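You operate a simulated robot arm through the tools that you are given. There is no shell and no other tool.

You run a simulated robot arm. Do the job below in one go: nothing can be reset, and whatever is moved stays where it is left.

JOB
Set the teal gem on the purple Lucky sign's pale patch with orange glue.
Fine: first cover the patch using the glue dabber, stand it back in its cup, put the lid back on the pot; leave the other glue lids and the green Breezy sign. Set down upright: glue dabber. A coat counts when it lies all over at full strength: go over it till it gets no stronger.

It is judged by the outcome, as a careful person would: the job done as asked, and still so three seconds after it is handed in. It fails if anything else is knocked over, pushed out of place, dropped, spilled or broken. Lids that push on must go on centred and level and be pressed home; caps that screw on are set level and turned clockwise until they are tight.

ROBOT AND FRAMES
A 7-joint arm with a three-finger gripper, fixed in place. Base frame: the origin is at the foot of the arm, x ahead of it, y to its left, z up; the work surface is at about z = 884. Lengths are in mm, angles in rad, forces in N, time in s.
Its first joint turns from -2.897 to 2.897 rad. Payload 2.69 kg.
Tool frame: the origin (TCP) lies between the finger pads and is the grasp point; the fingertips stand 30 mm ahead of it; z points along the fingers, y is the line along which they close. The gripper opens to 128 mm. The gripper's body begins 117 mm behind the TCP.
Orientation is that of the tool frame in the base frame, as [roll, pitch, yaw] about the fixed x, y, z axes, in that order (R = Rz(yaw) Ry(pitch) Rx(roll)). With the fingers straight down and closing along the base's y, the tool's x points along the base's -x, its y along +y and its z along -z.

CONTROLS
- The arm moves only by the tool apply_moves. Its argument "moves" is a list that holds one entry, the list of rows, each a list of 7 numbers: the shift along the tool's x, y, z in units of 100 mm (1.0 is 100 mm), then the turn, a rotation vector about the tool's x, y, z in units of 45 degrees (1.0 is 45 degrees), then the closure in counts, from 0 (fully open) to 255 (shut). In form: [[[x, y, z, wx, wy, wz, hand], ...]]. A call has 1 to 20 rows; each row is the pose to reach, as a shift and turn from the pose commanded when the call began, along the tool's axes at that moment. A call with a number of a shift or a turn outside -1 to 1 is refused whole. A row lasts 0.2 s, in which the tool goes at most 50 mm and 0.15 rad; a call with a longer step from one row to the next is refused whole, and so is a gripper value outside its range. A pose out of reach is approached as far as the arm can. The call stops where the force on the tool passes 40 N (or 10 N more than at its start, if that is more) or the arm is blocked; 0.2 s more then pass. The fingers move at their own pace and stop on an object; they squeeze with about 43 N. The grip force told is the motor's: it shows also when the fingers shut on nothing. Time passes only in rows, and 0.2 s behind the last, so rows that repeat a pose let the fingers close. It gives the time, the measured TCP pose, the force on the tool (base axes), the opening and the grip force at its end, in the units of the frame above (readings bear some noise), with the torque about the TCP (base axes, N m) and any sound that the robot's microphone picked up.
- Cameras (640 x 400 px; columns grow to the right, rows downward): "scene" is fixed at [49.5, 651.2, 1633.1]; the picture's right is [-0.20, -0.98, 0.00], its down [-0.70, 0.14, -0.70] and it looks along [0.68, -0.14, -0.72] (base axes); focal length 358 px, centre (320, 200). "wrist" rides on the gripper at [58, 54, -131] in the tool frame; the picture's right is [-0.68, 0.74, 0.00], its down [-0.62, -0.57, -0.55] and it looks along [-0.40, -0.37, 0.84] (tool axes); focal length 234 px, centre (320, 200).
- capture(camera): a new picture of that camera. No time passes.
- lift_body(by): slides the trunk up (or, below 0, down) by that many mm; the arm rides with it, the base frame stays. It gives what a move gives, with no picture.
- measure_at(camera, pixels): for up to 12 pixels [column, row] of the newest picture of that camera ("zoom" is the newest enlarged one), the place [x, y, z] in the base frame of the surface seen there, good to about 2 mm. No time passes.
- close_up(camera, box): a new picture of the part [left, top, right, bottom] of that camera's present view, enlarged. No time passes.
- hand_in(): hands the job in; it is judged then, once.

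Leave the gripper open and the arm clear of the work at the hand-in unless told otherwise.

The tools are called after ">>>" by a JSON object that holds its "api" and its "payload". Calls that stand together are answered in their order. apply_moves: Moves the arm, as the interface text tells. Its arguments: {"type":"object","properties":{"moves":{"type":"array","items":{"type":"array","items":{"type":"array","items":{"type":"number"}}}}},"required":["moves"]} The other tools are called the same way: lift_body (by) slides the trunk up or down; capture (camera) takes a picture; measure_at (camera, pixels) gives the place of the surface under pixels of a picture; close_up (camera, box) takes an enlarged picture of a part of a camera's view; hand_in () hands the job in.

At the start:

```text
clock: 0.0
ee_pos: [583.4, 384.2, 1248.7]
tool_rot: [-3.142, 0.001, -3.141]
contact_force: [0.1, -0.4, -0.1]
wrist_torque: [0.03, -0.01, 0.02]
opening: 127.9
finger_force: 0.1
trunk travel left (down, up): [-150.0, 200.0]
```

scene: 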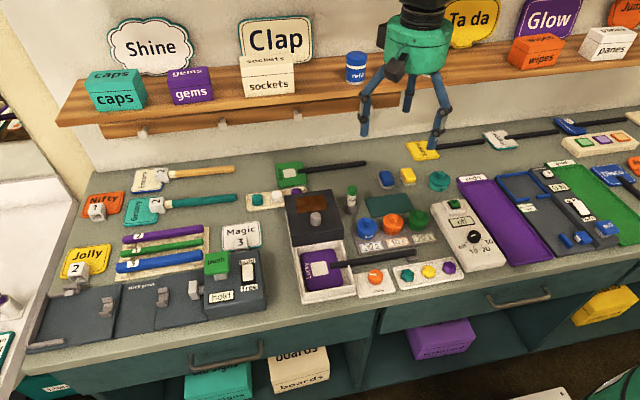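
wrist: 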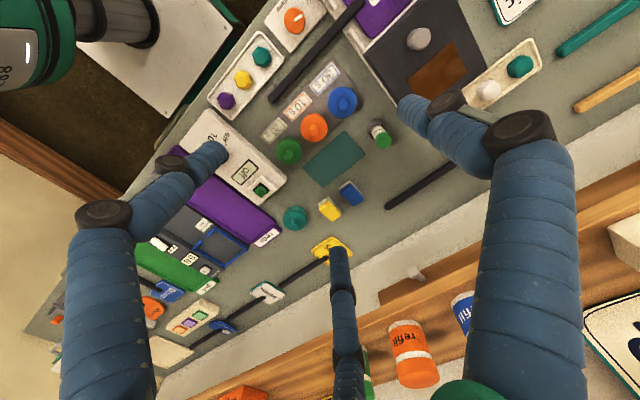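

I'll begin by looking at the work area in the middle of the bench, enlarging the scene around the pots, signs and gems.

>>> {"api": "close_up", "payload": {"camera": "scene", "box": [280, 160, 480, 310]}}

>>> {"api": "close_up", "payload": {"camera": "scene", "box": [100, 150, 300, 310]}}

>>> {"api": "close_up", "payload": {"camera": "scene", "box": [440, 110, 640, 270]}}

>>> {"api": "close_up", "payload": {"camera": "wrist", "box": [200, 0, 500, 220]}}

```text
2.67 times, centred on (380, 235) of scene
```

zoom: 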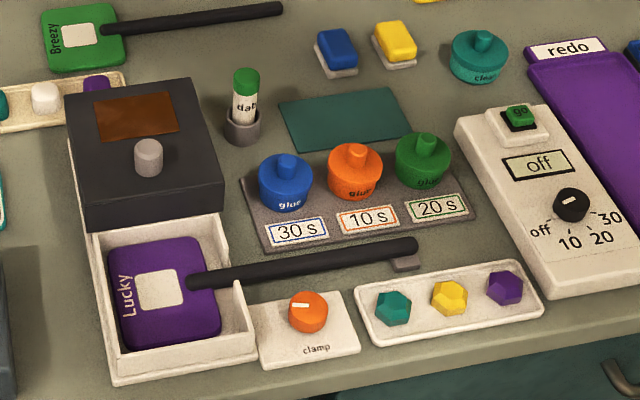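

```text
2.50 times, centred on (200, 230) of scene
```

zoom: 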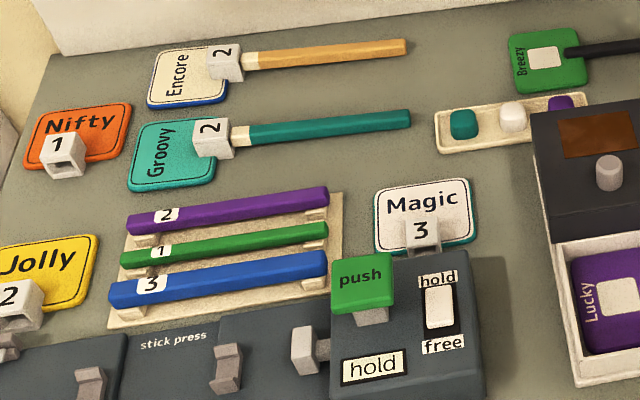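

```text
2.50 times, centred on (540, 190) of scene
```

zoom: 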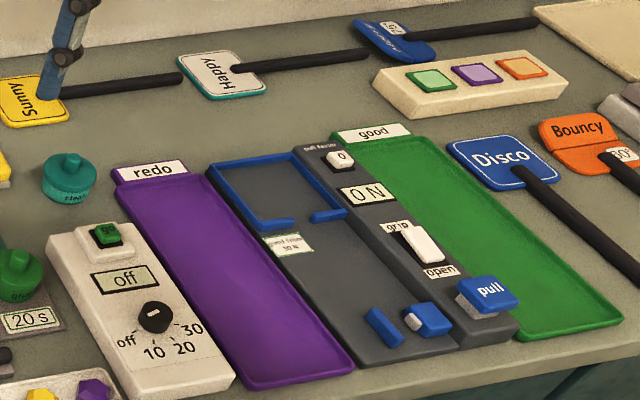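

```text
1.82 times, centred on (350, 110) of wrist
```

zoom: 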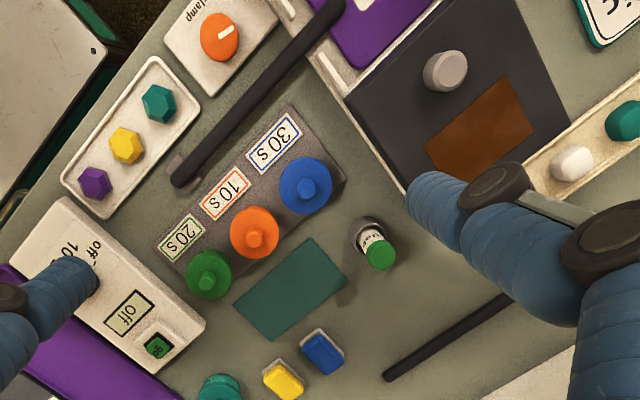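

Now I enlarge further to read the labels and tell the two teal pieces apart.

>>> {"api": "close_up", "payload": {"camera": "scene", "box": [350, 180, 440, 250]}}

>>> {"api": "close_up", "payload": {"camera": "scene", "box": [240, 180, 330, 240]}}

>>> {"api": "close_up", "payload": {"camera": "scene", "box": [350, 235, 470, 310]}}

>>> {"api": "close_up", "payload": {"camera": "scene", "box": [330, 160, 460, 220]}}

>>> {"api": "close_up", "payload": {"camera": "scene", "box": [280, 230, 400, 310]}}

>>> {"api": "close_up", "payload": {"camera": "scene", "box": [280, 180, 370, 250]}}

```text
5.71 times, centred on (395, 215) of scene
```

zoom: 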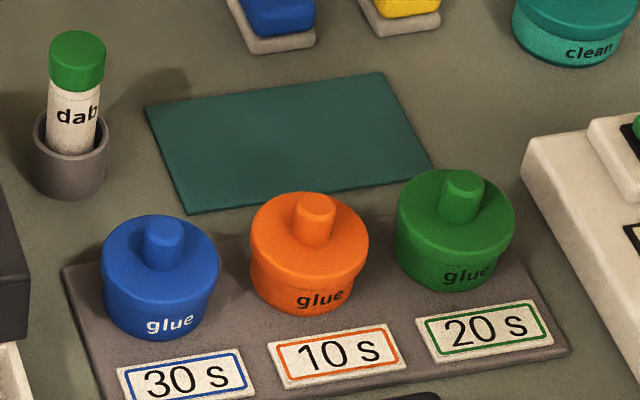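

```text
6.67 times, centred on (285, 210) of scene
```

zoom: 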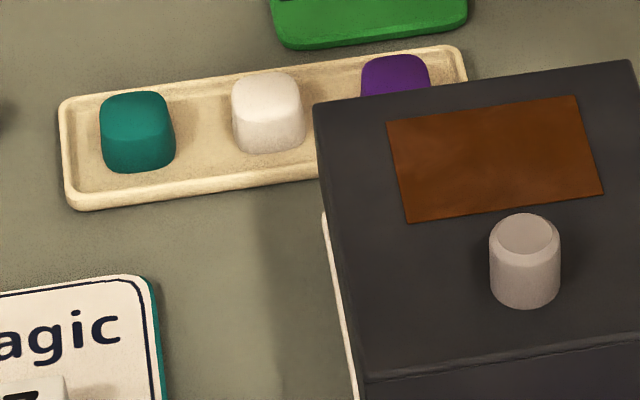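

```text
5.33 times, centred on (410, 272) of scene
```

zoom: 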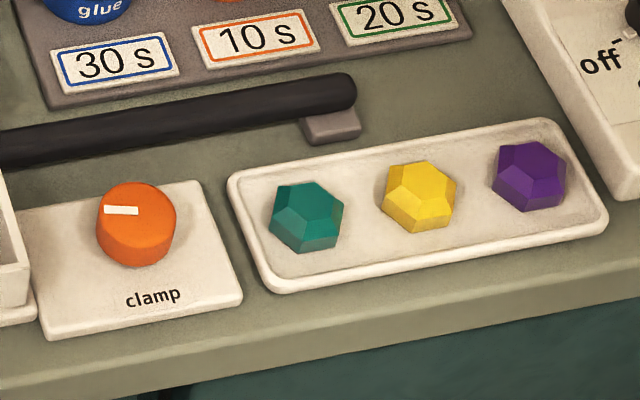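

```text
4.92 times, centred on (395, 190) of scene
```

zoom: 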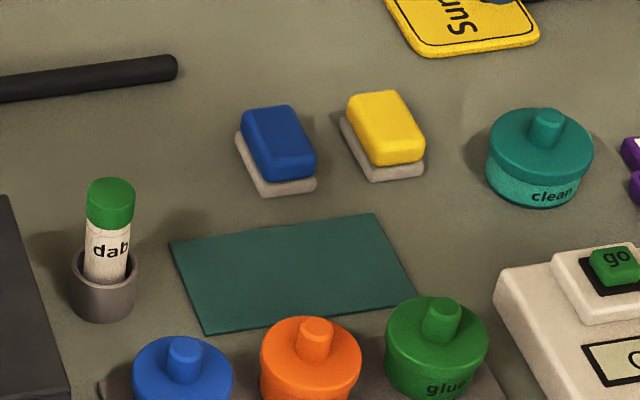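

```text
5.00 times, centred on (340, 270) of scene
```

zoom: 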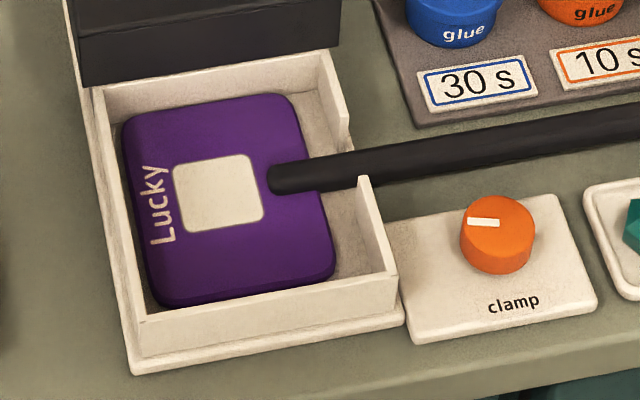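

```text
5.71 times, centred on (325, 215) of scene
```

zoom: 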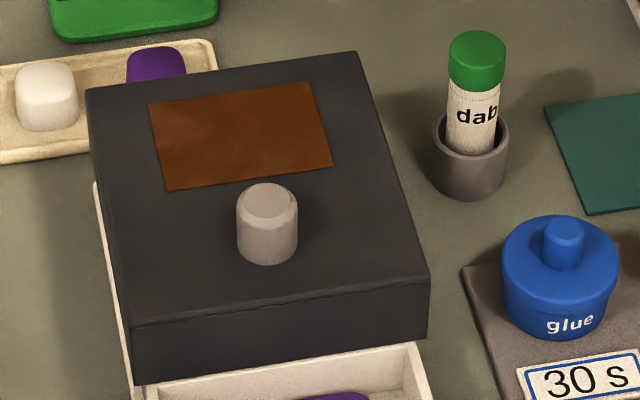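

I measure the key points: hood, knob, tray, patch, pots, dabber cup, gems, clamp knob, lamp panel.

>>> {"api": "capture", "payload": {"camera": "scene"}}

>>> {"api": "measure_at", "payload": {"camera": "scene", "pixels": [[316, 214], [316, 222], [286, 196], [331, 190], [343, 234], [290, 245], [320, 200], [322, 270], [304, 252], [300, 300], [345, 270], [380, 258]]}}

>>> {"api": "measure_at", "payload": {"camera": "scene", "pixels": [[352, 190], [352, 208], [387, 214], [394, 215], [394, 224], [418, 212], [375, 280], [376, 274], [402, 275], [428, 271], [448, 267], [390, 205]]}}

>>> {"api": "measure_at", "payload": {"camera": "scene", "pixels": [[459, 204], [474, 236], [464, 222], [440, 181], [408, 174], [386, 178], [410, 258], [407, 262], [264, 199], [282, 196], [294, 176], [350, 168]]}}

>>> {"api": "close_up", "payload": {"camera": "scene", "box": [430, 180, 530, 290]}}

```text
taken
```

scene: 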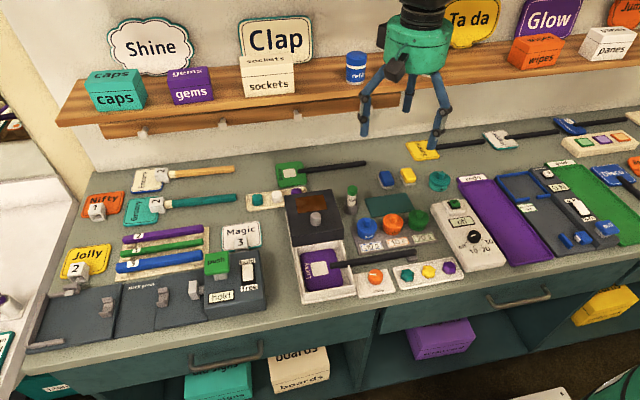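

```text
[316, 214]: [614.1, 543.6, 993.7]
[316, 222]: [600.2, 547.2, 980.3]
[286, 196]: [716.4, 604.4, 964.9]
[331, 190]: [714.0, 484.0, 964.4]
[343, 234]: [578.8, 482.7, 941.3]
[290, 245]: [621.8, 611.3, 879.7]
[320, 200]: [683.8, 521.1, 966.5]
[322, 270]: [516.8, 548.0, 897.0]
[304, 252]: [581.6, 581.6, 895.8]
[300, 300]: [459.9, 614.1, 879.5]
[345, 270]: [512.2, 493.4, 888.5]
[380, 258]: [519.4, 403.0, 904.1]
```

```text
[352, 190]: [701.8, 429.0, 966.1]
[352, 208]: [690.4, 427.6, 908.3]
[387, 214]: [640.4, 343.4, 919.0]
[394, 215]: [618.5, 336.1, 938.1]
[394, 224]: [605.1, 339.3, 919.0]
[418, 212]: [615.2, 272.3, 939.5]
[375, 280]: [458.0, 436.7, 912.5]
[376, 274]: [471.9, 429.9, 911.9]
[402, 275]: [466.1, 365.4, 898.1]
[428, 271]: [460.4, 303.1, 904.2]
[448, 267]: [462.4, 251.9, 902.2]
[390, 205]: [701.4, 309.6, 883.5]
```

```text
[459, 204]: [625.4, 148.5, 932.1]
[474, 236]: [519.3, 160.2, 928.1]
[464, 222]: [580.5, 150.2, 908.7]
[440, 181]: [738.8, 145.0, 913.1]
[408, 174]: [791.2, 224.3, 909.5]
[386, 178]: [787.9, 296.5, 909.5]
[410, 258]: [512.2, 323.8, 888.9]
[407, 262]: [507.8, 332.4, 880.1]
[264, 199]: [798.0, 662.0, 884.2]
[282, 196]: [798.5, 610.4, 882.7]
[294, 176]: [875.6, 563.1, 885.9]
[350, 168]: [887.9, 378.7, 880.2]
```

```text
3.64 times, centred on (480, 235) of scene
```

zoom: 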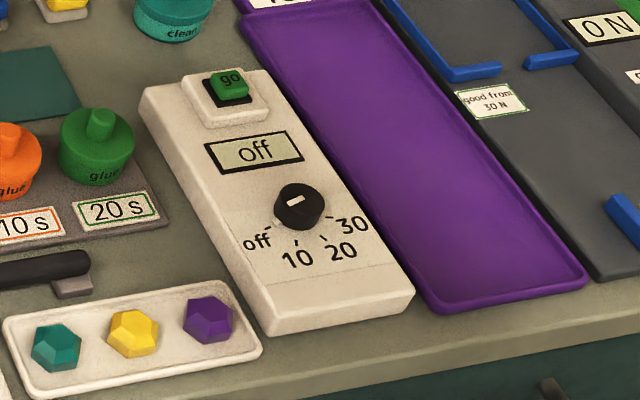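

I move the arm toward the hood at a safe height for a closer wrist view of the tray, hood, clamp and pots.

>>> {"api": "apply_moves", "payload": {"moves": [[[0.21, 0.33, 0.2, 0, 0, 0, 0], [0.42, 0.66, 0.4, 0, 0, 0, 0], [0.63, 1.0, 0.6, 0, 0, 0, 0]]]}}

>>> {"api": "capture", "payload": {"camera": "wrist"}}

```text
clock: 0.8
ee_pos: [519.0, 483.6, 1187.8]
tool_rot: [3.141, 0.0, 3.14]
contact_force: [0.6, -1.3, -0.7]
wrist_torque: [0.03, 0.02, 0.0]
opening: 128.2
finger_force: 0.0
trunk travel left (down, up): [-150.0, 200.0]
```

```text
taken
```

wrist: 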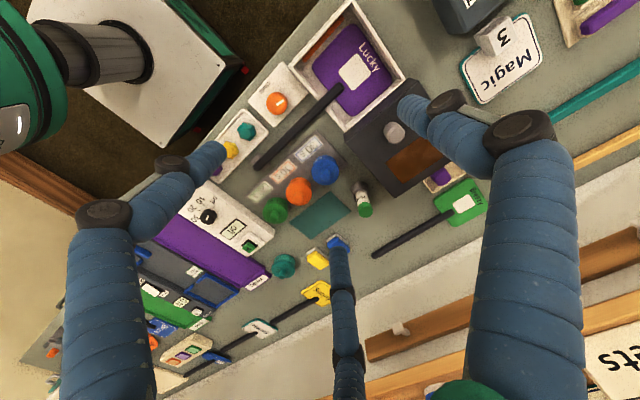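

The wrist view shows the tray at (350,60), with something orange inside it near (325,40). I zoom on it and on the lamp panel.

>>> {"api": "close_up", "payload": {"camera": "wrist", "box": [240, 0, 460, 140]}}

>>> {"api": "close_up", "payload": {"camera": "wrist", "box": [180, 170, 280, 260]}}

>>> {"api": "close_up", "payload": {"camera": "wrist", "box": [250, 120, 400, 220]}}

>>> {"api": "close_up", "payload": {"camera": "wrist", "box": [380, 80, 500, 220]}}

```text
2.86 times, centred on (350, 70) of wrist
```

zoom: 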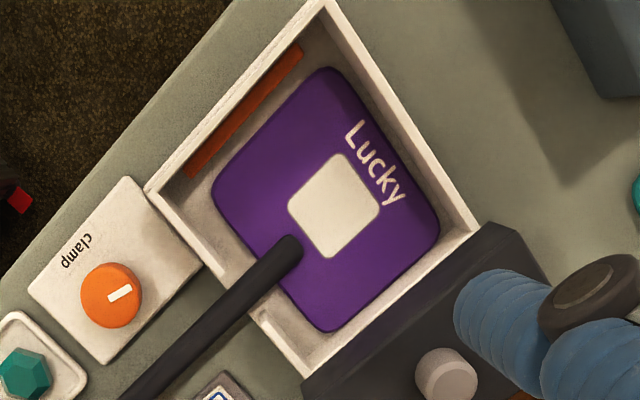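

```text
4.44 times, centred on (230, 215) of wrist
```

zoom: 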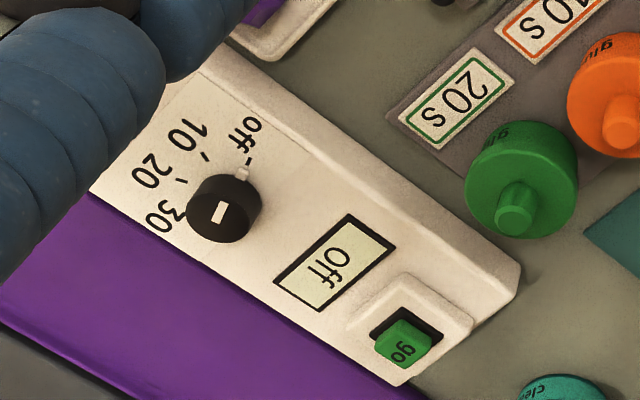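

```text
4.00 times, centred on (325, 170) of wrist
```

zoom: 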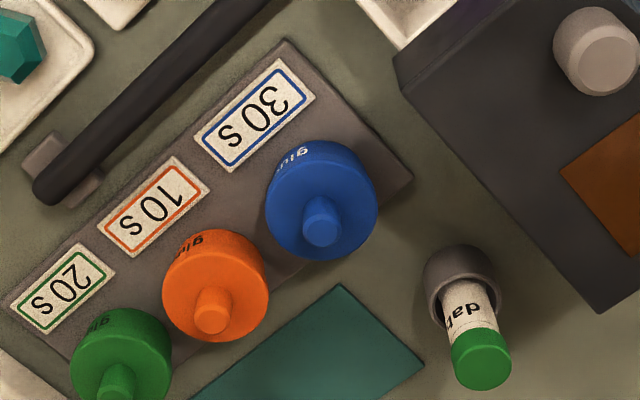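

```text
2.86 times, centred on (440, 150) of wrist
```

zoom: 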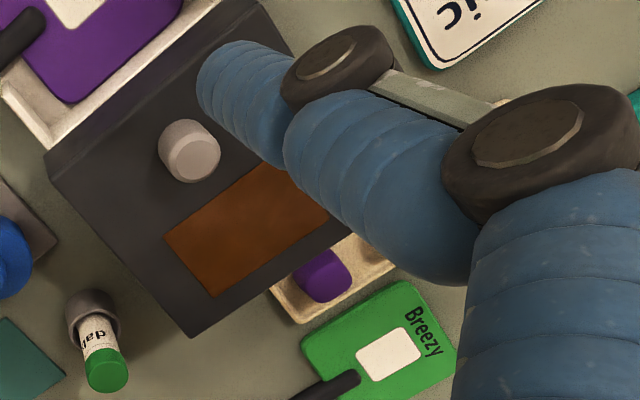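

The tray has an orange clamp jaw at its front inner wall. Before working I close the fingers in the air to see how the hand really shapes up, and measure where the fingertips are.

>>> {"api": "measure_at", "payload": {"camera": "wrist", "pixels": [[220, 150], [165, 165], [340, 245], [345, 330], [410, 108], [440, 110], [520, 150], [100, 230]]}}

>>> {"api": "apply_moves", "payload": {"moves": [[[0, 0, 0, 0, 0, 0, 220], [0, 0, 0, 0, 0, 0, 220], [0, 0, 0, 0, 0, 0, 220]]]}}

>>> {"api": "capture", "payload": {"camera": "wrist"}}

>>> {"api": "close_up", "payload": {"camera": "scene", "box": [300, 0, 460, 170]}}

```text
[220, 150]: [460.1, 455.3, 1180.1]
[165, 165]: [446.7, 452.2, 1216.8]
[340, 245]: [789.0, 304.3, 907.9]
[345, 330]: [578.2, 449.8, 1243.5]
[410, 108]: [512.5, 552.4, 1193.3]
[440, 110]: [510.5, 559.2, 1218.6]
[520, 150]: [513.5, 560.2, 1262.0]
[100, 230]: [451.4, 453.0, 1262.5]
```

```text
clock: 1.6
ee_pos: [520.5, 483.4, 1188.2]
tool_rot: [3.14, -0.001, 3.14]
contact_force: [-0.5, -0.8, 1.0]
wrist_torque: [-0.01, 0.01, -0.01]
opening: 17.4
finger_force: 0.0
trunk travel left (down, up): [-150.0, 200.0]
```

```text
taken
```

wrist: 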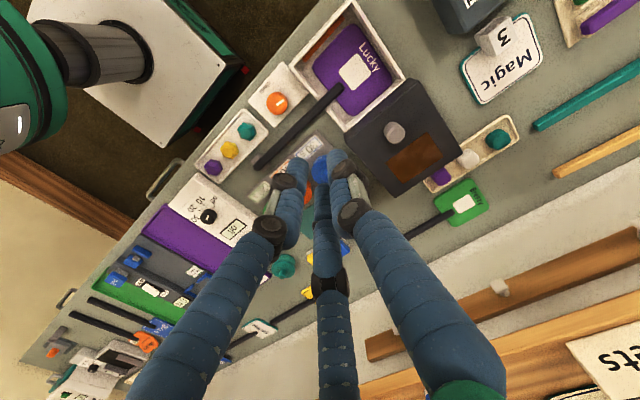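

```text
2.35 times, centred on (380, 85) of scene
```

zoom: 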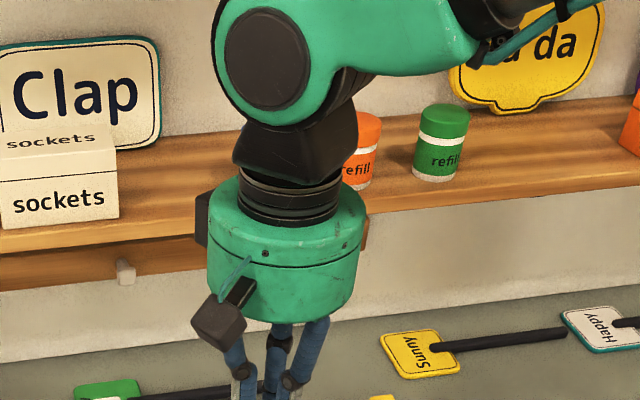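

The hand shows three jaws closing on a centre, so I'll keep clearance on all sides. Next I measure the heights of the tray walls, hood edges, the clamp, the lid tops and the pots from close-ups.

>>> {"api": "close_up", "payload": {"camera": "scene", "box": [280, 210, 360, 310]}}

>>> {"api": "measure_at", "payload": {"camera": "zoom", "pixels": [[200, 50], [440, 60], [190, 130], [430, 120], [180, 160], [180, 250], [230, 365], [450, 330], [460, 180], [380, 210], [250, 240], [330, 240]]}}

```text
4.00 times, centred on (320, 260) of scene
```

zoom: 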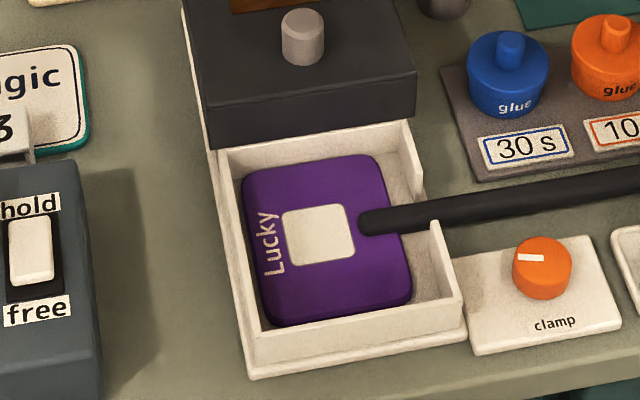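

```text
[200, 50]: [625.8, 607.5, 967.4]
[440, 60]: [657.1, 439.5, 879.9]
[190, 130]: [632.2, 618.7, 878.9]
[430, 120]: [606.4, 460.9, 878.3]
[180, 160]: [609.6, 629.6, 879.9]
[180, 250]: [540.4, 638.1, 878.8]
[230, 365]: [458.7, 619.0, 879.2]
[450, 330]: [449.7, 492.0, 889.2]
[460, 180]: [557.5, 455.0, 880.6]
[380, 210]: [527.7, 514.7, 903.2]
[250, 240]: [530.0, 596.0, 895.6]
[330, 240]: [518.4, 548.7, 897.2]
```

>>> {"api": "measure_at", "payload": {"camera": "zoom", "pixels": [[256, 336], [455, 302], [232, 240], [222, 152], [408, 128], [418, 180], [437, 232], [414, 80], [212, 110], [215, 145], [412, 108], [300, 140]]}}

>>> {"api": "measure_at", "payload": {"camera": "zoom", "pixels": [[370, 222], [600, 185], [285, 215], [350, 205], [352, 260], [290, 265], [318, 232], [250, 175], [370, 160], [270, 320], [410, 295], [545, 248]]}}

```text
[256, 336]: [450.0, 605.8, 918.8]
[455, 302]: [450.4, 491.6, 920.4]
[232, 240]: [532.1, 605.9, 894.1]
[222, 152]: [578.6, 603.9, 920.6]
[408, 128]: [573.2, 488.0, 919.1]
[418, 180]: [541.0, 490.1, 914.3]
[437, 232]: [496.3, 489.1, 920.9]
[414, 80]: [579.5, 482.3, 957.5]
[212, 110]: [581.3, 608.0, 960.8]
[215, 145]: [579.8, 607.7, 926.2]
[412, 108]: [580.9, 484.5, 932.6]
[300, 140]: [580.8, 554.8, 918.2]
```

```text
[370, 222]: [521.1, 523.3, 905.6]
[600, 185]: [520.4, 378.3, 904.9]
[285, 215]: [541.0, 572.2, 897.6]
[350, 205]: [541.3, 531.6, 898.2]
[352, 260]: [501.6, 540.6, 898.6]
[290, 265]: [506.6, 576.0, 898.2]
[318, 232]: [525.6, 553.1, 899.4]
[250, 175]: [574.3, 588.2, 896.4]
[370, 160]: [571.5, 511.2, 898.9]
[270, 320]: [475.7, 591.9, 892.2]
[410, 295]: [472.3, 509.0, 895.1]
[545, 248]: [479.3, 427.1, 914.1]
```

Tray walls top out at z≈921, the handle at ≈905, and the hood's underside is ≈925. So the hood can slide forward over the tray. I open the hand and move over the pots to look at the lids and dabber closely.

>>> {"api": "apply_moves", "payload": {"moves": [[[-0.1, -0.25, 0.2, 0, 0, 0, 0], [-0.2, -0.5, 0.4, 0, 0, 0, 0], [-0.3, -0.75, 0.6, 0, 0, 0, 0], [-0.4, -0.95, 0.85, 0, 0, 0, 0]]]}}

>>> {"api": "apply_moves", "payload": {"moves": [[[-0.05, -0.05, 0.2, 0, 0, 0, 0], [-0.1, -0.1, 0.4, 0, 0, 0, 0], [-0.15, -0.14, 0.65, 0, 0, 0, 0]]]}}

>>> {"api": "capture", "payload": {"camera": "wrist"}}

```text
clock: 2.6
ee_pos: [561.0, 389.3, 1103.0]
tool_rot: [-3.141, 0.001, -3.141]
contact_force: [-0.4, 0.7, -1.5]
wrist_torque: [-0.01, 0.0, -0.02]
opening: 127.7
finger_force: 0.0
trunk travel left (down, up): [-150.0, 200.0]
```

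```text
clock: 3.4
ee_pos: [573.3, 372.6, 1038.1]
tool_rot: [3.141, 0.0, -3.141]
contact_force: [-0.2, 0.5, 0.1]
wrist_torque: [0.01, -0.02, 0.0]
opening: 127.8
finger_force: 0.0
trunk travel left (down, up): [-150.0, 200.0]
```

```text
taken
```

wrist: 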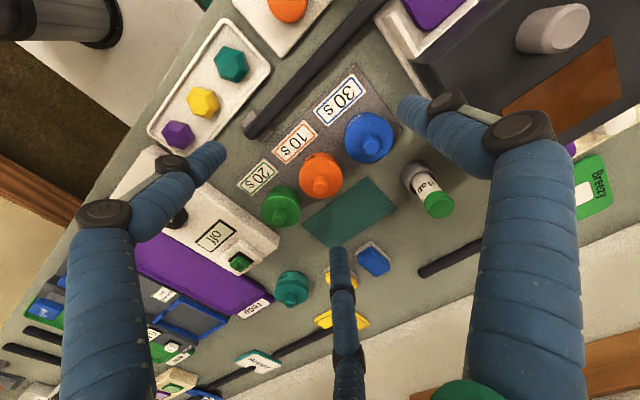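

>>> {"api": "close_up", "payload": {"camera": "wrist", "box": [280, 100, 400, 230]}}

>>> {"api": "measure_at", "payload": {"camera": "zoom", "pixels": [[216, 268], [240, 260], [170, 230], [250, 200], [130, 270], [195, 330], [90, 190], [400, 130], [400, 200], [90, 330], [300, 300], [350, 240]]}}

>>> {"api": "close_up", "payload": {"camera": "wrist", "box": [390, 140, 470, 230]}}

```text
3.08 times, centred on (340, 165) of wrist
```

zoom: 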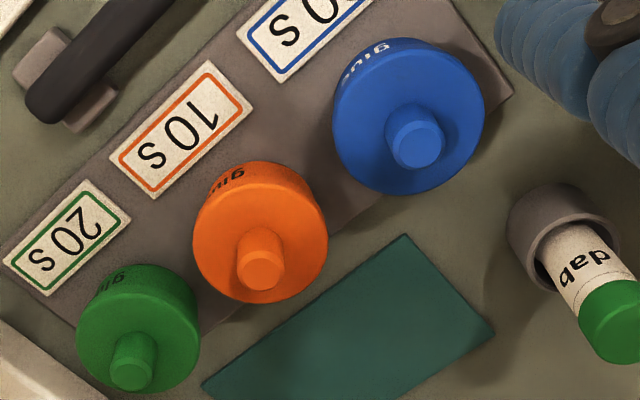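

```text
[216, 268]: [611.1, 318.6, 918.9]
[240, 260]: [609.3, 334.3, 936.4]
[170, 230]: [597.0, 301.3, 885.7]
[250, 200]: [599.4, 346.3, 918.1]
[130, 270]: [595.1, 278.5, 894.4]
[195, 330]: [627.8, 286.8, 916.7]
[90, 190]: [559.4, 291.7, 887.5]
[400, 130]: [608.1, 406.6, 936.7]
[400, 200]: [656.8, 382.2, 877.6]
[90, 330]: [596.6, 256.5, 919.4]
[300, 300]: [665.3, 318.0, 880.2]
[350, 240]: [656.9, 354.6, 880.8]
```

```text
4.44 times, centred on (430, 185) of wrist
```

zoom: 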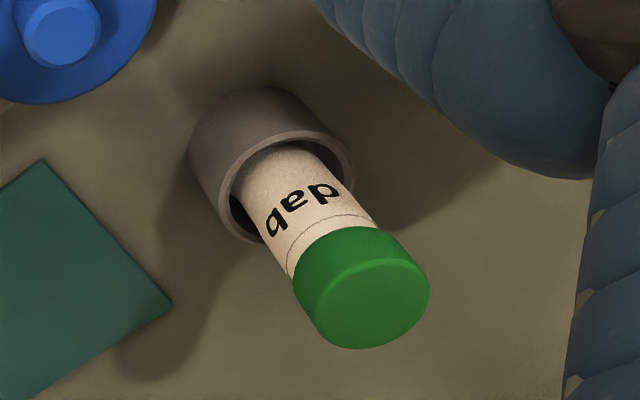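

I measure the dabber top and the orange lid's knob and rim in detail.

>>> {"api": "measure_at", "payload": {"camera": "zoom", "pixels": [[365, 305], [425, 290], [325, 330], [365, 345], [380, 262], [300, 260], [330, 170], [245, 130], [350, 190], [240, 235], [300, 200], [320, 240]]}}

>>> {"api": "close_up", "payload": {"camera": "wrist", "box": [290, 140, 350, 210]}}

>>> {"api": "measure_at", "payload": {"camera": "zoom", "pixels": [[330, 255], [318, 240], [345, 262], [330, 270], [318, 255], [345, 245], [230, 220], [440, 190], [350, 120], [350, 320], [280, 150], [220, 300]]}}

```text
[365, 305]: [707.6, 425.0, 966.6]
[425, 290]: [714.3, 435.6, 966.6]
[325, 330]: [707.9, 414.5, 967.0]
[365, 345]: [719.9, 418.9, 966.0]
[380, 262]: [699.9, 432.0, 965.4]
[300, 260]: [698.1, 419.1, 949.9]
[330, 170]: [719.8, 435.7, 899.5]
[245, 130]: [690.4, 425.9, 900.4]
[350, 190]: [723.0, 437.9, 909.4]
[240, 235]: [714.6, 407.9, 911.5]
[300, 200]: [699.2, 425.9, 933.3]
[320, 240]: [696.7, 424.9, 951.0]
```

```text
5.71 times, centred on (320, 175) of wrist
```

zoom: 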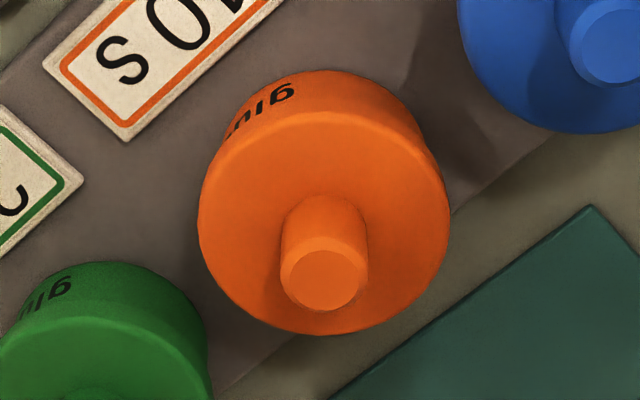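

```text
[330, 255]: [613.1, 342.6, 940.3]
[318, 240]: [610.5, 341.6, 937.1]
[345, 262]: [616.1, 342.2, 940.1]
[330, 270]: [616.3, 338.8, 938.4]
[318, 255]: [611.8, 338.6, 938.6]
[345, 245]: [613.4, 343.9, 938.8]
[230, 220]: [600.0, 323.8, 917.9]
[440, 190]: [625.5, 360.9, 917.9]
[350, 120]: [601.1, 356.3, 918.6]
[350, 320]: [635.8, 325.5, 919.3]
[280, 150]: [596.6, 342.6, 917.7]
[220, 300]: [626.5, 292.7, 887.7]
```

I take many points on the orange knob's top rim to get its centre accurately.

>>> {"api": "measure_at", "payload": {"camera": "zoom", "pixels": [[322, 280], [290, 280], [356, 278], [322, 252], [322, 306], [300, 260], [345, 300], [300, 300], [345, 260], [310, 280], [335, 280], [322, 270]]}}

>>> {"api": "close_up", "payload": {"camera": "scene", "box": [375, 200, 415, 230]}}

>>> {"api": "measure_at", "payload": {"camera": "zoom", "pixels": [[320, 140], [290, 140], [350, 140], [320, 115], [320, 165], [200, 200], [430, 200], [320, 270], [250, 130], [400, 130], [305, 125], [335, 155]]}}

```text
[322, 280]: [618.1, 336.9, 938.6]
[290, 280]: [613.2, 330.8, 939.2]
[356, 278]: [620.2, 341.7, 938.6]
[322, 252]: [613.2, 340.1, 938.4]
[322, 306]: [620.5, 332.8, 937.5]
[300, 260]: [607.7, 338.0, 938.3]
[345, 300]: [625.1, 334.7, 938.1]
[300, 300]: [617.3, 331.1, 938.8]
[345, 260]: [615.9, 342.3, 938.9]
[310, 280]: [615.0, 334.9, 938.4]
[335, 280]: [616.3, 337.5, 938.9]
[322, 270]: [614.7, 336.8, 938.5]
```

```text
13.33 times, centred on (395, 215) of scene
```

zoom: 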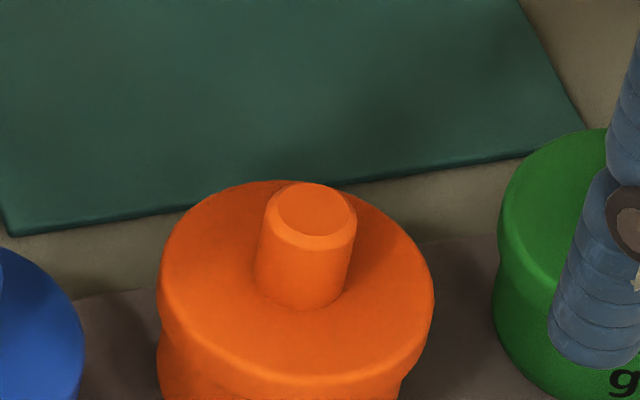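

```text
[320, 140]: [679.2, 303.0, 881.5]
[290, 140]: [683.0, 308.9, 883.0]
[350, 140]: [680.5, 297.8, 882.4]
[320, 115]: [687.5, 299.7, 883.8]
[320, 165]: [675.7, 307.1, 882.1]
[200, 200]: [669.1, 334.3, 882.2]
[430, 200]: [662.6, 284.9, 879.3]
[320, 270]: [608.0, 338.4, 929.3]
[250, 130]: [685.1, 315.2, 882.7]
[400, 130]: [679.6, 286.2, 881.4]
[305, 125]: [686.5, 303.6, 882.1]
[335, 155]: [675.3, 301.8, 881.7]
```

>>> {"api": "measure_at", "payload": {"camera": "zoom", "pixels": [[315, 212], [282, 208], [348, 214], [315, 188], [318, 232], [295, 195], [335, 228], [295, 226], [335, 196], [315, 205], [315, 220], [420, 270]]}}

```text
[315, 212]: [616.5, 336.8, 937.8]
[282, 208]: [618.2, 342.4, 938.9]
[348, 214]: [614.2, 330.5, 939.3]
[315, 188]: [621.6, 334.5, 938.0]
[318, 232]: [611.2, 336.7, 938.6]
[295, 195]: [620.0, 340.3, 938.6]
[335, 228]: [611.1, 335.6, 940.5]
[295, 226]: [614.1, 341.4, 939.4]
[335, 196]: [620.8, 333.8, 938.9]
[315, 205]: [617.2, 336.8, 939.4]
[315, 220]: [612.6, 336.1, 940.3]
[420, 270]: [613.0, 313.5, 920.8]
```

The orange knob's centre is at about (616.5, 336.8), top z 939, lid face z 918. I move above it at TCP z≈995 with the fingers partly closed (~45 mm), and read the pose while still.

>>> {"api": "apply_moves", "payload": {"moves": [[[-0.21, -0.19, 0.2, 0, 0, 0, 165], [-0.42, -0.37, 0.43, 0, 0, 0, 165], [-0.42, -0.37, 0.43, 0, 0, 0, 165], [-0.42, -0.37, 0.43, 0, 0, 0, 165]]]}}

>>> {"api": "apply_moves", "payload": {"moves": [[[0, 0, 0, 0, 0, 0, 165]]]}}

>>> {"api": "apply_moves", "payload": {"moves": [[[0, 0, 0, 0, 0, 0, 165]]]}}

>>> {"api": "capture", "payload": {"camera": "wrist"}}

>>> {"api": "close_up", "payload": {"camera": "scene", "box": [340, 140, 460, 240]}}

```text
clock: 4.4
ee_pos: [617.5, 335.9, 995.0]
tool_rot: [3.14, 0.0, -3.141]
contact_force: [-0.2, -1.3, 0.3]
wrist_torque: [0.0, -0.02, -0.03]
opening: 45.4
finger_force: 0.1
trunk travel left (down, up): [-150.0, 200.0]
```

```text
clock: 4.8
ee_pos: [617.9, 336.5, 994.1]
tool_rot: [-3.14, 0.0, 3.141]
contact_force: [0.0, 0.3, -0.6]
wrist_torque: [-0.02, 0.03, -0.01]
opening: 45.2
finger_force: 0.0
trunk travel left (down, up): [-150.0, 200.0]
```

```text
clock: 5.2
ee_pos: [616.7, 336.8, 994.6]
tool_rot: [-3.141, 0.0, 3.141]
contact_force: [0.5, 0.1, -0.5]
wrist_torque: [0.0, 0.03, -0.02]
opening: 45.2
finger_force: 0.1
trunk travel left (down, up): [-150.0, 200.0]
```

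```text
taken
```

wrist: 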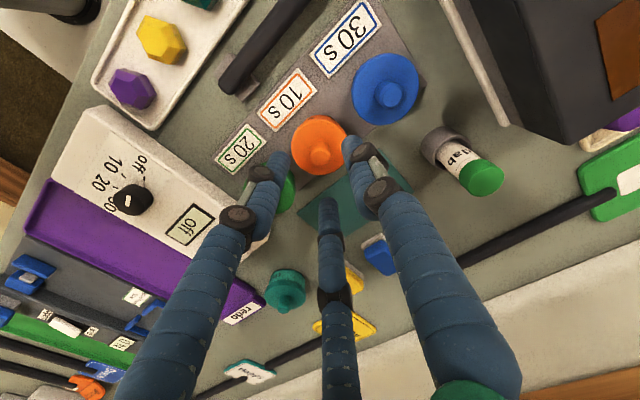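

```text
4.00 times, centred on (400, 190) of scene
```

zoom: 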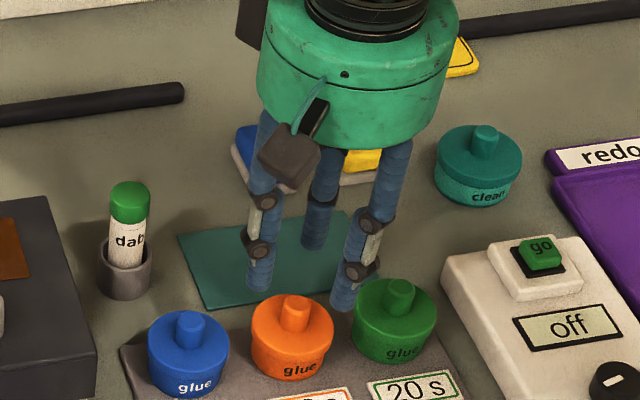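

The pose averages (617.4, 336.4, 994.6), centred over the knob with clear fingers. I descend 43 mm so the tips sit ~3 mm over the lid face, then grip the knob.

>>> {"api": "apply_moves", "payload": {"moves": [[[0, 0, 0.15, 0, 0, 0, 165], [0, 0, 0.3, 0, 0, 0, 165], [0, 0, 0.43, 0, 0, 0, 165], [0, 0, 0.43, 0, 0, 0, 165]]]}}

>>> {"api": "apply_moves", "payload": {"moves": [[[0, 0, 0, 0, 0, 0, 255], [0, 0, 0, 0, 0, 0, 255], [0, 0, 0, 0, 0, 0, 255], [0, 0, 0, 0, 0, 0, 255]]]}}

>>> {"api": "close_up", "payload": {"camera": "scene", "box": [340, 160, 460, 250]}}

```text
clock: 6.2
ee_pos: [616.9, 337.1, 951.7]
tool_rot: [3.14, 0.001, 3.141]
contact_force: [-0.2, -0.6, 0.6]
wrist_torque: [0.01, 0.0, 0.0]
opening: 45.1
finger_force: 0.0
trunk travel left (down, up): [-150.0, 200.0]
```

```text
clock: 7.2
ee_pos: [616.9, 337.9, 951.2]
tool_rot: [3.141, 0.0, -3.141]
contact_force: [1.3, -1.1, -0.7]
wrist_torque: [-0.08, -0.02, -0.05]
opening: 15.7
finger_force: 41.9
trunk travel left (down, up): [-150.0, 200.0]
heard: snap
```

```text
4.44 times, centred on (400, 205) of scene
```

zoom: 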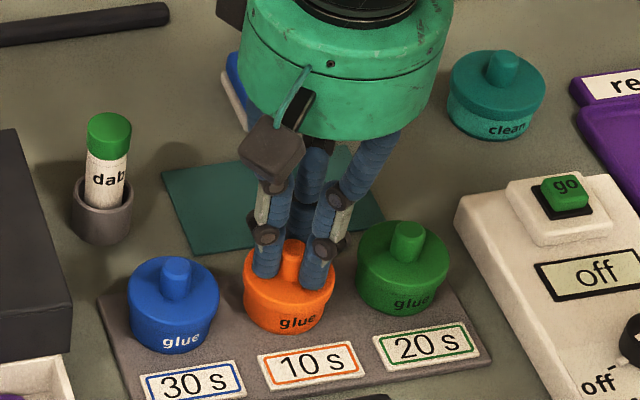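

Gripped at 15.7 mm with 42 N; a "snap" was heard, likely the lid letting go of its rim. I lift slowly and check.

>>> {"api": "apply_moves", "payload": {"moves": [[[0, 0, -0.03, 0, 0, 0, 255], [0, 0, -0.06, 0, 0, 0, 255], [0, 0, -0.1, 0, 0, 0, 255], [0, 0, -0.14, 0, 0, 0, 255]]]}}

>>> {"api": "close_up", "payload": {"camera": "scene", "box": [340, 160, 460, 250]}}

```text
clock: 8.2
ee_pos: [617.6, 337.1, 966.9]
tool_rot: [3.141, 0.0, 3.141]
contact_force: [-0.8, 0.8, -0.2]
wrist_torque: [-0.03, 0.0, -0.02]
opening: 16.2
finger_force: 41.9
trunk travel left (down, up): [-150.0, 200.0]
```

```text
4.44 times, centred on (400, 205) of scene
```

zoom: 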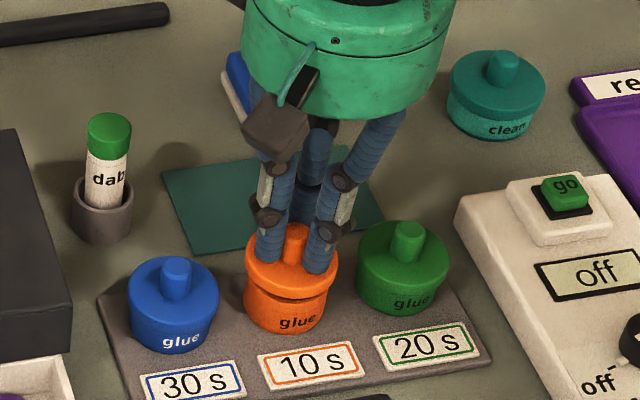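

The lid came off cleanly and the pot stayed. I lift it higher, then carry it over the teal mat at about (700, 312).

>>> {"api": "apply_moves", "payload": {"moves": [[[0, 0, -0.2, 0, 0, 0, 255], [0, 0, -0.4, 0, 0, 0, 255], [-0.3, -0.1, -0.4, 0, 0, 0, 255], [-0.6, -0.2, -0.4, 0, 0, 0, 255], [-0.83, -0.25, -0.4, 0, 0, 0, 255], [-0.83, -0.25, -0.4, 0, 0, 0, 255]]]}}

>>> {"api": "close_up", "payload": {"camera": "scene", "box": [340, 150, 460, 250]}}

>>> {"api": "measure_at", "payload": {"camera": "zoom", "pixels": [[300, 355], [300, 335], [265, 350], [335, 345], [300, 320], [190, 240], [220, 300], [375, 285], [345, 225], [300, 375]]}}

```text
clock: 9.6
ee_pos: [702.3, 311.9, 1007.1]
tool_rot: [3.141, 0.0, 3.141]
contact_force: [0.4, 0.0, -0.8]
wrist_torque: [0.0, 0.03, 0.03]
opening: 15.6
finger_force: 41.3
trunk travel left (down, up): [-150.0, 200.0]
```

```text
4.00 times, centred on (400, 200) of scene
```

zoom: 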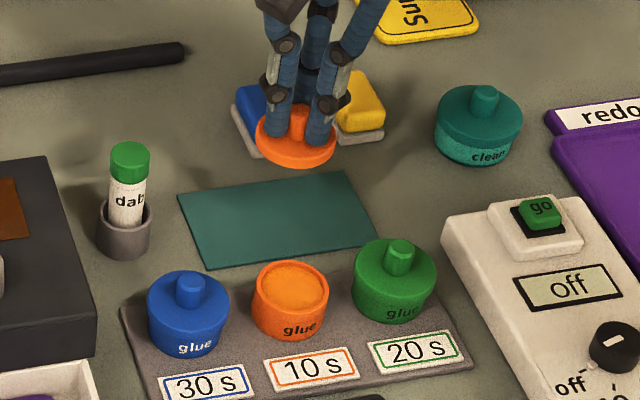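

```text
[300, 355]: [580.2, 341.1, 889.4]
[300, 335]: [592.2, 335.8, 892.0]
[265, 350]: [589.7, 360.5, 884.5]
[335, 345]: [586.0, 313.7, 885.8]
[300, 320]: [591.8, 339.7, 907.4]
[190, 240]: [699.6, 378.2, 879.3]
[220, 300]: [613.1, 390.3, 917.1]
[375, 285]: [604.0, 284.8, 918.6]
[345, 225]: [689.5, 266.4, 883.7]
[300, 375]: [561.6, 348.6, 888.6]
```

The lid hangs level and the pot is full of orange glue. I lower the lid toward the mat, first to TCP z≈932.

>>> {"api": "apply_moves", "payload": {"moves": [[[0, 0, 0.25, 0, 0, 0, 255], [0, 0, 0.5, 0, 0, 0, 255], [0, 0, 0.7, 0, 0, 0, 255], [0, 0, 0.75, 0, 0, 0, 255], [0, 0, 0.75, 0, 0, 0, 255]]]}}

>>> {"api": "close_up", "payload": {"camera": "scene", "box": [360, 170, 440, 230]}}

```text
clock: 10.8
ee_pos: [700.9, 311.5, 931.2]
tool_rot: [3.141, 0.0, 3.141]
contact_force: [-0.2, 0.6, 0.6]
wrist_torque: [-0.01, 0.03, 0.0]
opening: 15.5
finger_force: 41.0
trunk travel left (down, up): [-150.0, 200.0]
```

```text
6.67 times, centred on (400, 200) of scene
```

zoom: 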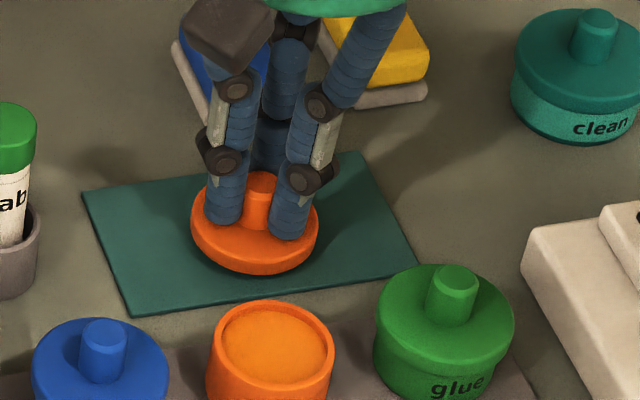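

Close to the mat. I lower by a few millimetres in small steps until I feel contact.

>>> {"api": "apply_moves", "payload": {"moves": [[[0, 0, 0.015, 0, 0, 0, 255], [0, 0, 0.03, 0, 0, 0, 255], [0, 0, 0.03, 0, 0, 0, 255]]]}}

>>> {"api": "apply_moves", "payload": {"moves": [[[0, 0, 0.015, 0, 0, 0, 255], [0, 0, 0.015, 0, 0, 0, 255]]]}}

```text
clock: 11.6
ee_pos: [700.8, 312.2, 927.8]
tool_rot: [3.141, 0.0, -3.141]
contact_force: [-0.1, 0.4, 0.3]
wrist_torque: [0.02, 0.01, 0.01]
opening: 15.4
finger_force: 41.6
trunk travel left (down, up): [-150.0, 200.0]
```

```text
clock: 12.2
ee_pos: [700.6, 312.0, 926.8]
tool_rot: [3.141, 0.0, -3.141]
contact_force: [0.1, 0.0, -0.4]
wrist_torque: [0.01, 0.01, -0.01]
opening: 15.4
finger_force: 41.5
trunk travel left (down, up): [-150.0, 200.0]
```

>>> {"api": "apply_moves", "payload": {"moves": [[[0, 0, 0.015, 0, 0, 0, 255], [0, 0, 0.015, 0, 0, 0, 255]]]}}

>>> {"api": "close_up", "payload": {"camera": "scene", "box": [360, 170, 440, 230]}}

```text
clock: 12.8
ee_pos: [700.3, 312.8, 925.6]
tool_rot: [3.141, 0.001, -3.141]
contact_force: [0.7, -0.4, -0.3]
wrist_torque: [0.01, 0.01, -0.01]
opening: 15.3
finger_force: 40.6
trunk travel left (down, up): [-150.0, 200.0]
```

```text
6.67 times, centred on (400, 200) of scene
```

zoom: 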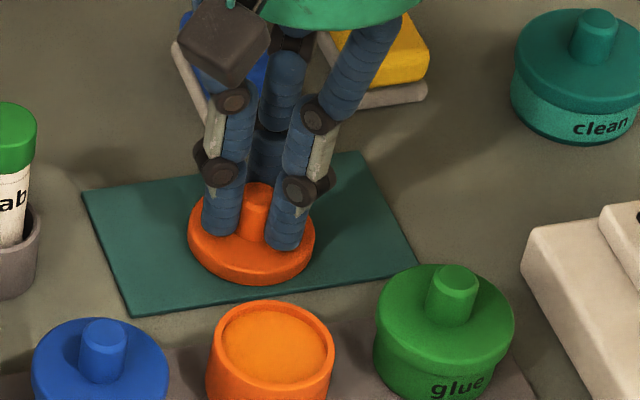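

>>> {"api": "apply_moves", "payload": {"moves": [[[0, 0, 0.01, 0, 0, 0, 255], [0, 0, 0.02, 0, 0, 0, 255]]]}}

>>> {"api": "apply_moves", "payload": {"moves": [[[0, 0, 0.01, 0, 0, 0, 255], [0, 0, 0.01, 0, 0, 0, 255]]]}}

>>> {"api": "close_up", "payload": {"camera": "scene", "box": [360, 170, 440, 230]}}

```text
clock: 13.4
ee_pos: [701.2, 312.5, 923.8]
tool_rot: [-3.141, 0.001, -3.141]
contact_force: [-1.6, 0.5, 7.3]
wrist_torque: [0.11, 0.23, -0.01]
opening: 15.4
finger_force: 41.8
trunk travel left (down, up): [-150.0, 200.0]
```

```text
clock: 14.0
ee_pos: [700.5, 313.1, 924.3]
tool_rot: [3.14, 0.001, 3.141]
contact_force: [-2.0, -1.3, 20.2]
wrist_torque: [-0.02, 0.14, -0.1]
opening: 15.4
finger_force: 41.9
trunk travel left (down, up): [-150.0, 200.0]
```

```text
6.67 times, centred on (400, 200) of scene
```

zoom: 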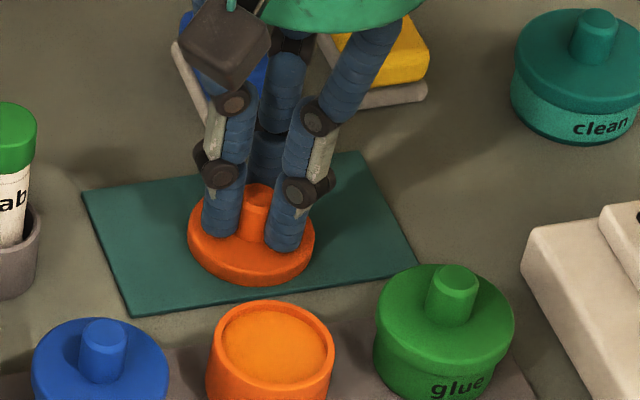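

The lid rests on the mat (contact at TCP z≈924). I ease off 2 mm, then open to about 45 mm.

>>> {"api": "apply_moves", "payload": {"moves": [[[0, 0, -0.02, 0, 0, 0, 255], [0, 0, -0.02, 0, 0, 0, 165], [0, 0, -0.02, 0, 0, 0, 165]]]}}

>>> {"api": "apply_moves", "payload": {"moves": [[[0, 0, -0.4, 0, 0, 0, 165], [0, 0, -0.8, 0, 0, 0, 165]]]}}

>>> {"api": "close_up", "payload": {"camera": "scene", "box": [340, 150, 460, 250]}}

>>> {"api": "measure_at", "payload": {"camera": "zoom", "pixels": [[291, 287], [270, 287], [315, 287], [291, 272], [291, 302], [258, 285], [327, 290], [295, 264], [291, 313], [130, 155], [115, 155], [147, 155]]}}

```text
clock: 14.8
ee_pos: [701.1, 311.8, 923.7]
tool_rot: [-3.141, 0.001, -3.141]
contact_force: [-0.7, -0.5, -0.1]
wrist_torque: [0.01, -0.03, 0.0]
opening: 45.1
finger_force: 0.0
trunk travel left (down, up): [-150.0, 200.0]
```

```text
clock: 15.4
ee_pos: [700.4, 310.8, 1003.6]
tool_rot: [-3.141, 0.001, 3.142]
contact_force: [-0.1, 0.7, -0.1]
wrist_torque: [-0.02, 0.02, 0.0]
opening: 45.1
finger_force: 0.1
trunk travel left (down, up): [-150.0, 200.0]
```

```text
4.00 times, centred on (400, 200) of scene
```

zoom: 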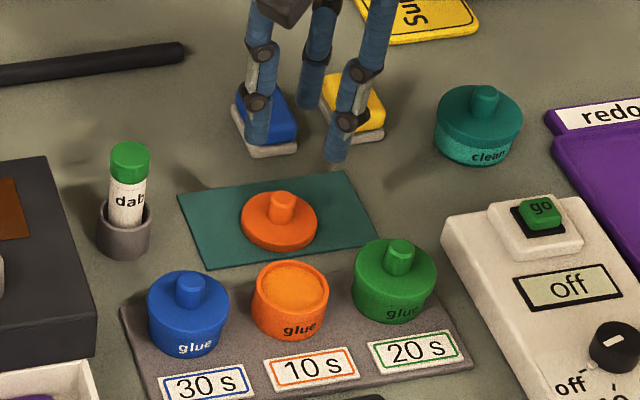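

```text
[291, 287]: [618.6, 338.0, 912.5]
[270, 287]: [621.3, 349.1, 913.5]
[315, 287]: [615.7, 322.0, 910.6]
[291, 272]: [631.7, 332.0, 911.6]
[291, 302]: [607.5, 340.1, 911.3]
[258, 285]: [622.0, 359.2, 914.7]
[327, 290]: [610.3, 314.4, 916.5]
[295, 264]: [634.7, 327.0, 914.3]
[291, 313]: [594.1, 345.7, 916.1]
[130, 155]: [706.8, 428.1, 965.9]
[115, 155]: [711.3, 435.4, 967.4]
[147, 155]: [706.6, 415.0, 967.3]
```

The lid lies level on the mat. Now the dabber: I zoom in and measure its top, its stem and the cup's rim.

>>> {"api": "close_up", "payload": {"camera": "scene", "box": [332, 175, 372, 220]}}

>>> {"api": "measure_at", "payload": {"camera": "zoom", "pixels": [[320, 115], [270, 115], [375, 115], [320, 90], [320, 140], [285, 98], [360, 132], [285, 132], [360, 98], [320, 200], [325, 260], [300, 250]]}}

>>> {"api": "capture", "payload": {"camera": "wrist"}}

```text
8.89 times, centred on (352, 198) of scene
```

zoom: 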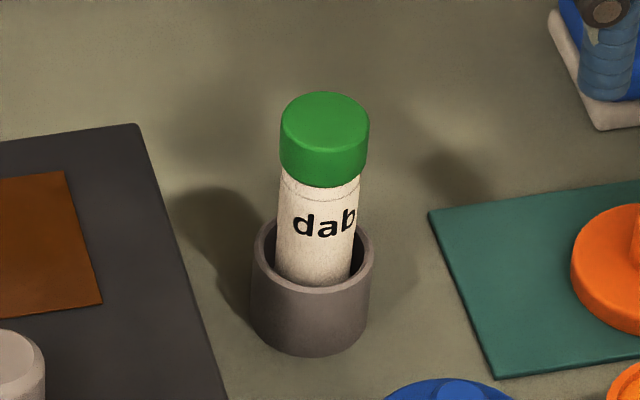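

```text
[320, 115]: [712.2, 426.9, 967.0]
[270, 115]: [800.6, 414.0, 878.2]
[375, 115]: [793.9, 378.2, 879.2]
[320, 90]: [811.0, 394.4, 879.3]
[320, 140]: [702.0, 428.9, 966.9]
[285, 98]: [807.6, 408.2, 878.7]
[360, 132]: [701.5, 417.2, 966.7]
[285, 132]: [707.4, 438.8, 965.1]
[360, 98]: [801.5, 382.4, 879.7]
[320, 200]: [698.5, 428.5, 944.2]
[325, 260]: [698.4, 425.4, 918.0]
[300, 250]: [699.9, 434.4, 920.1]
```

```text
taken
```

wrist: 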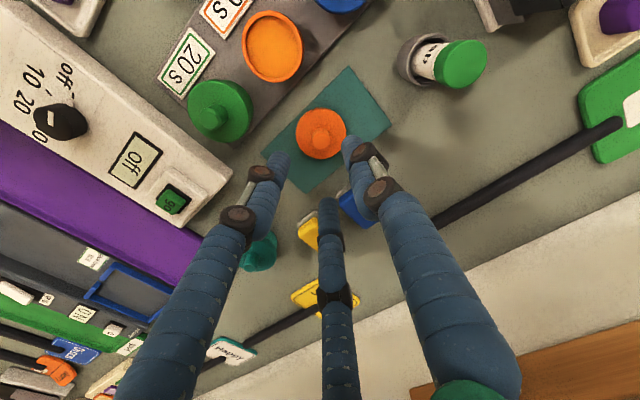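

>>> {"api": "close_up", "payload": {"camera": "scene", "box": [332, 175, 372, 220]}}

>>> {"api": "measure_at", "payload": {"camera": "zoom", "pixels": [[324, 120], [286, 120], [364, 120], [324, 97], [324, 143], [298, 104], [350, 136], [298, 136], [350, 104], [255, 255], [365, 245], [310, 293]]}}

>>> {"api": "close_up", "payload": {"camera": "wrist", "box": [390, 20, 500, 100]}}

>>> {"api": "measure_at", "payload": {"camera": "zoom", "pixels": [[450, 220], [400, 220], [500, 220], [450, 170], [450, 280], [415, 250], [490, 190], [60, 120], [160, 80], [100, 220], [200, 230], [230, 90]]}}

```text
8.89 times, centred on (352, 198) of scene
```

zoom: 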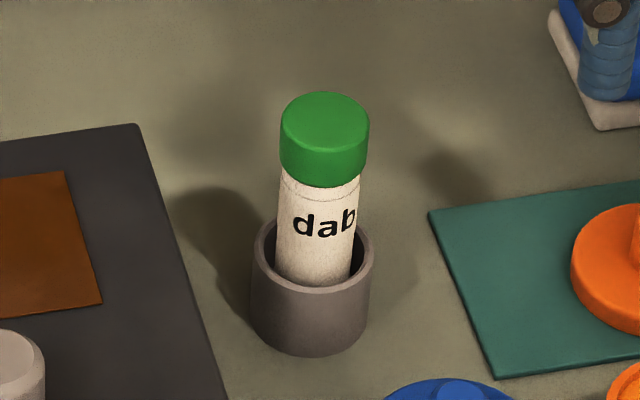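

```text
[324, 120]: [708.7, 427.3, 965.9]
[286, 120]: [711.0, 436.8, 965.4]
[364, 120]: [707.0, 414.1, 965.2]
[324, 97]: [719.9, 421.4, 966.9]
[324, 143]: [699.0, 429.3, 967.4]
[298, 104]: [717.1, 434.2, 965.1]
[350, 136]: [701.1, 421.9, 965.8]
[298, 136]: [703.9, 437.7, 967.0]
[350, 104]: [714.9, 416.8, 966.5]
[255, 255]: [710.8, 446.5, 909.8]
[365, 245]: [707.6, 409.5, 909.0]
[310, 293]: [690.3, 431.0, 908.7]
```

```text
5.00 times, centred on (445, 60) of wrist
```

zoom: 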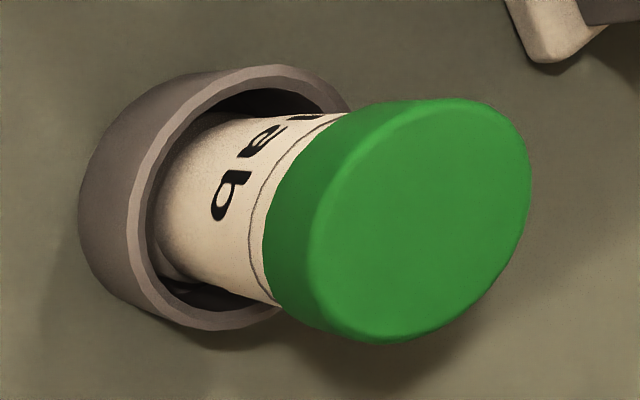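

```text
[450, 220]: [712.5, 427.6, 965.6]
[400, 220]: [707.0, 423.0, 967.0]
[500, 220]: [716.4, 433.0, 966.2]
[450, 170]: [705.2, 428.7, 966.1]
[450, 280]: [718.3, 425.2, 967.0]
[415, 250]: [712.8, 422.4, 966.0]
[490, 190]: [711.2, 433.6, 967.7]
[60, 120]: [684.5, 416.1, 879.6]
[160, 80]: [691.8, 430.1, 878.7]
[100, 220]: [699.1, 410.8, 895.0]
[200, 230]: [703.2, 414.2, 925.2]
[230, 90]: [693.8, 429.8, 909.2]
```

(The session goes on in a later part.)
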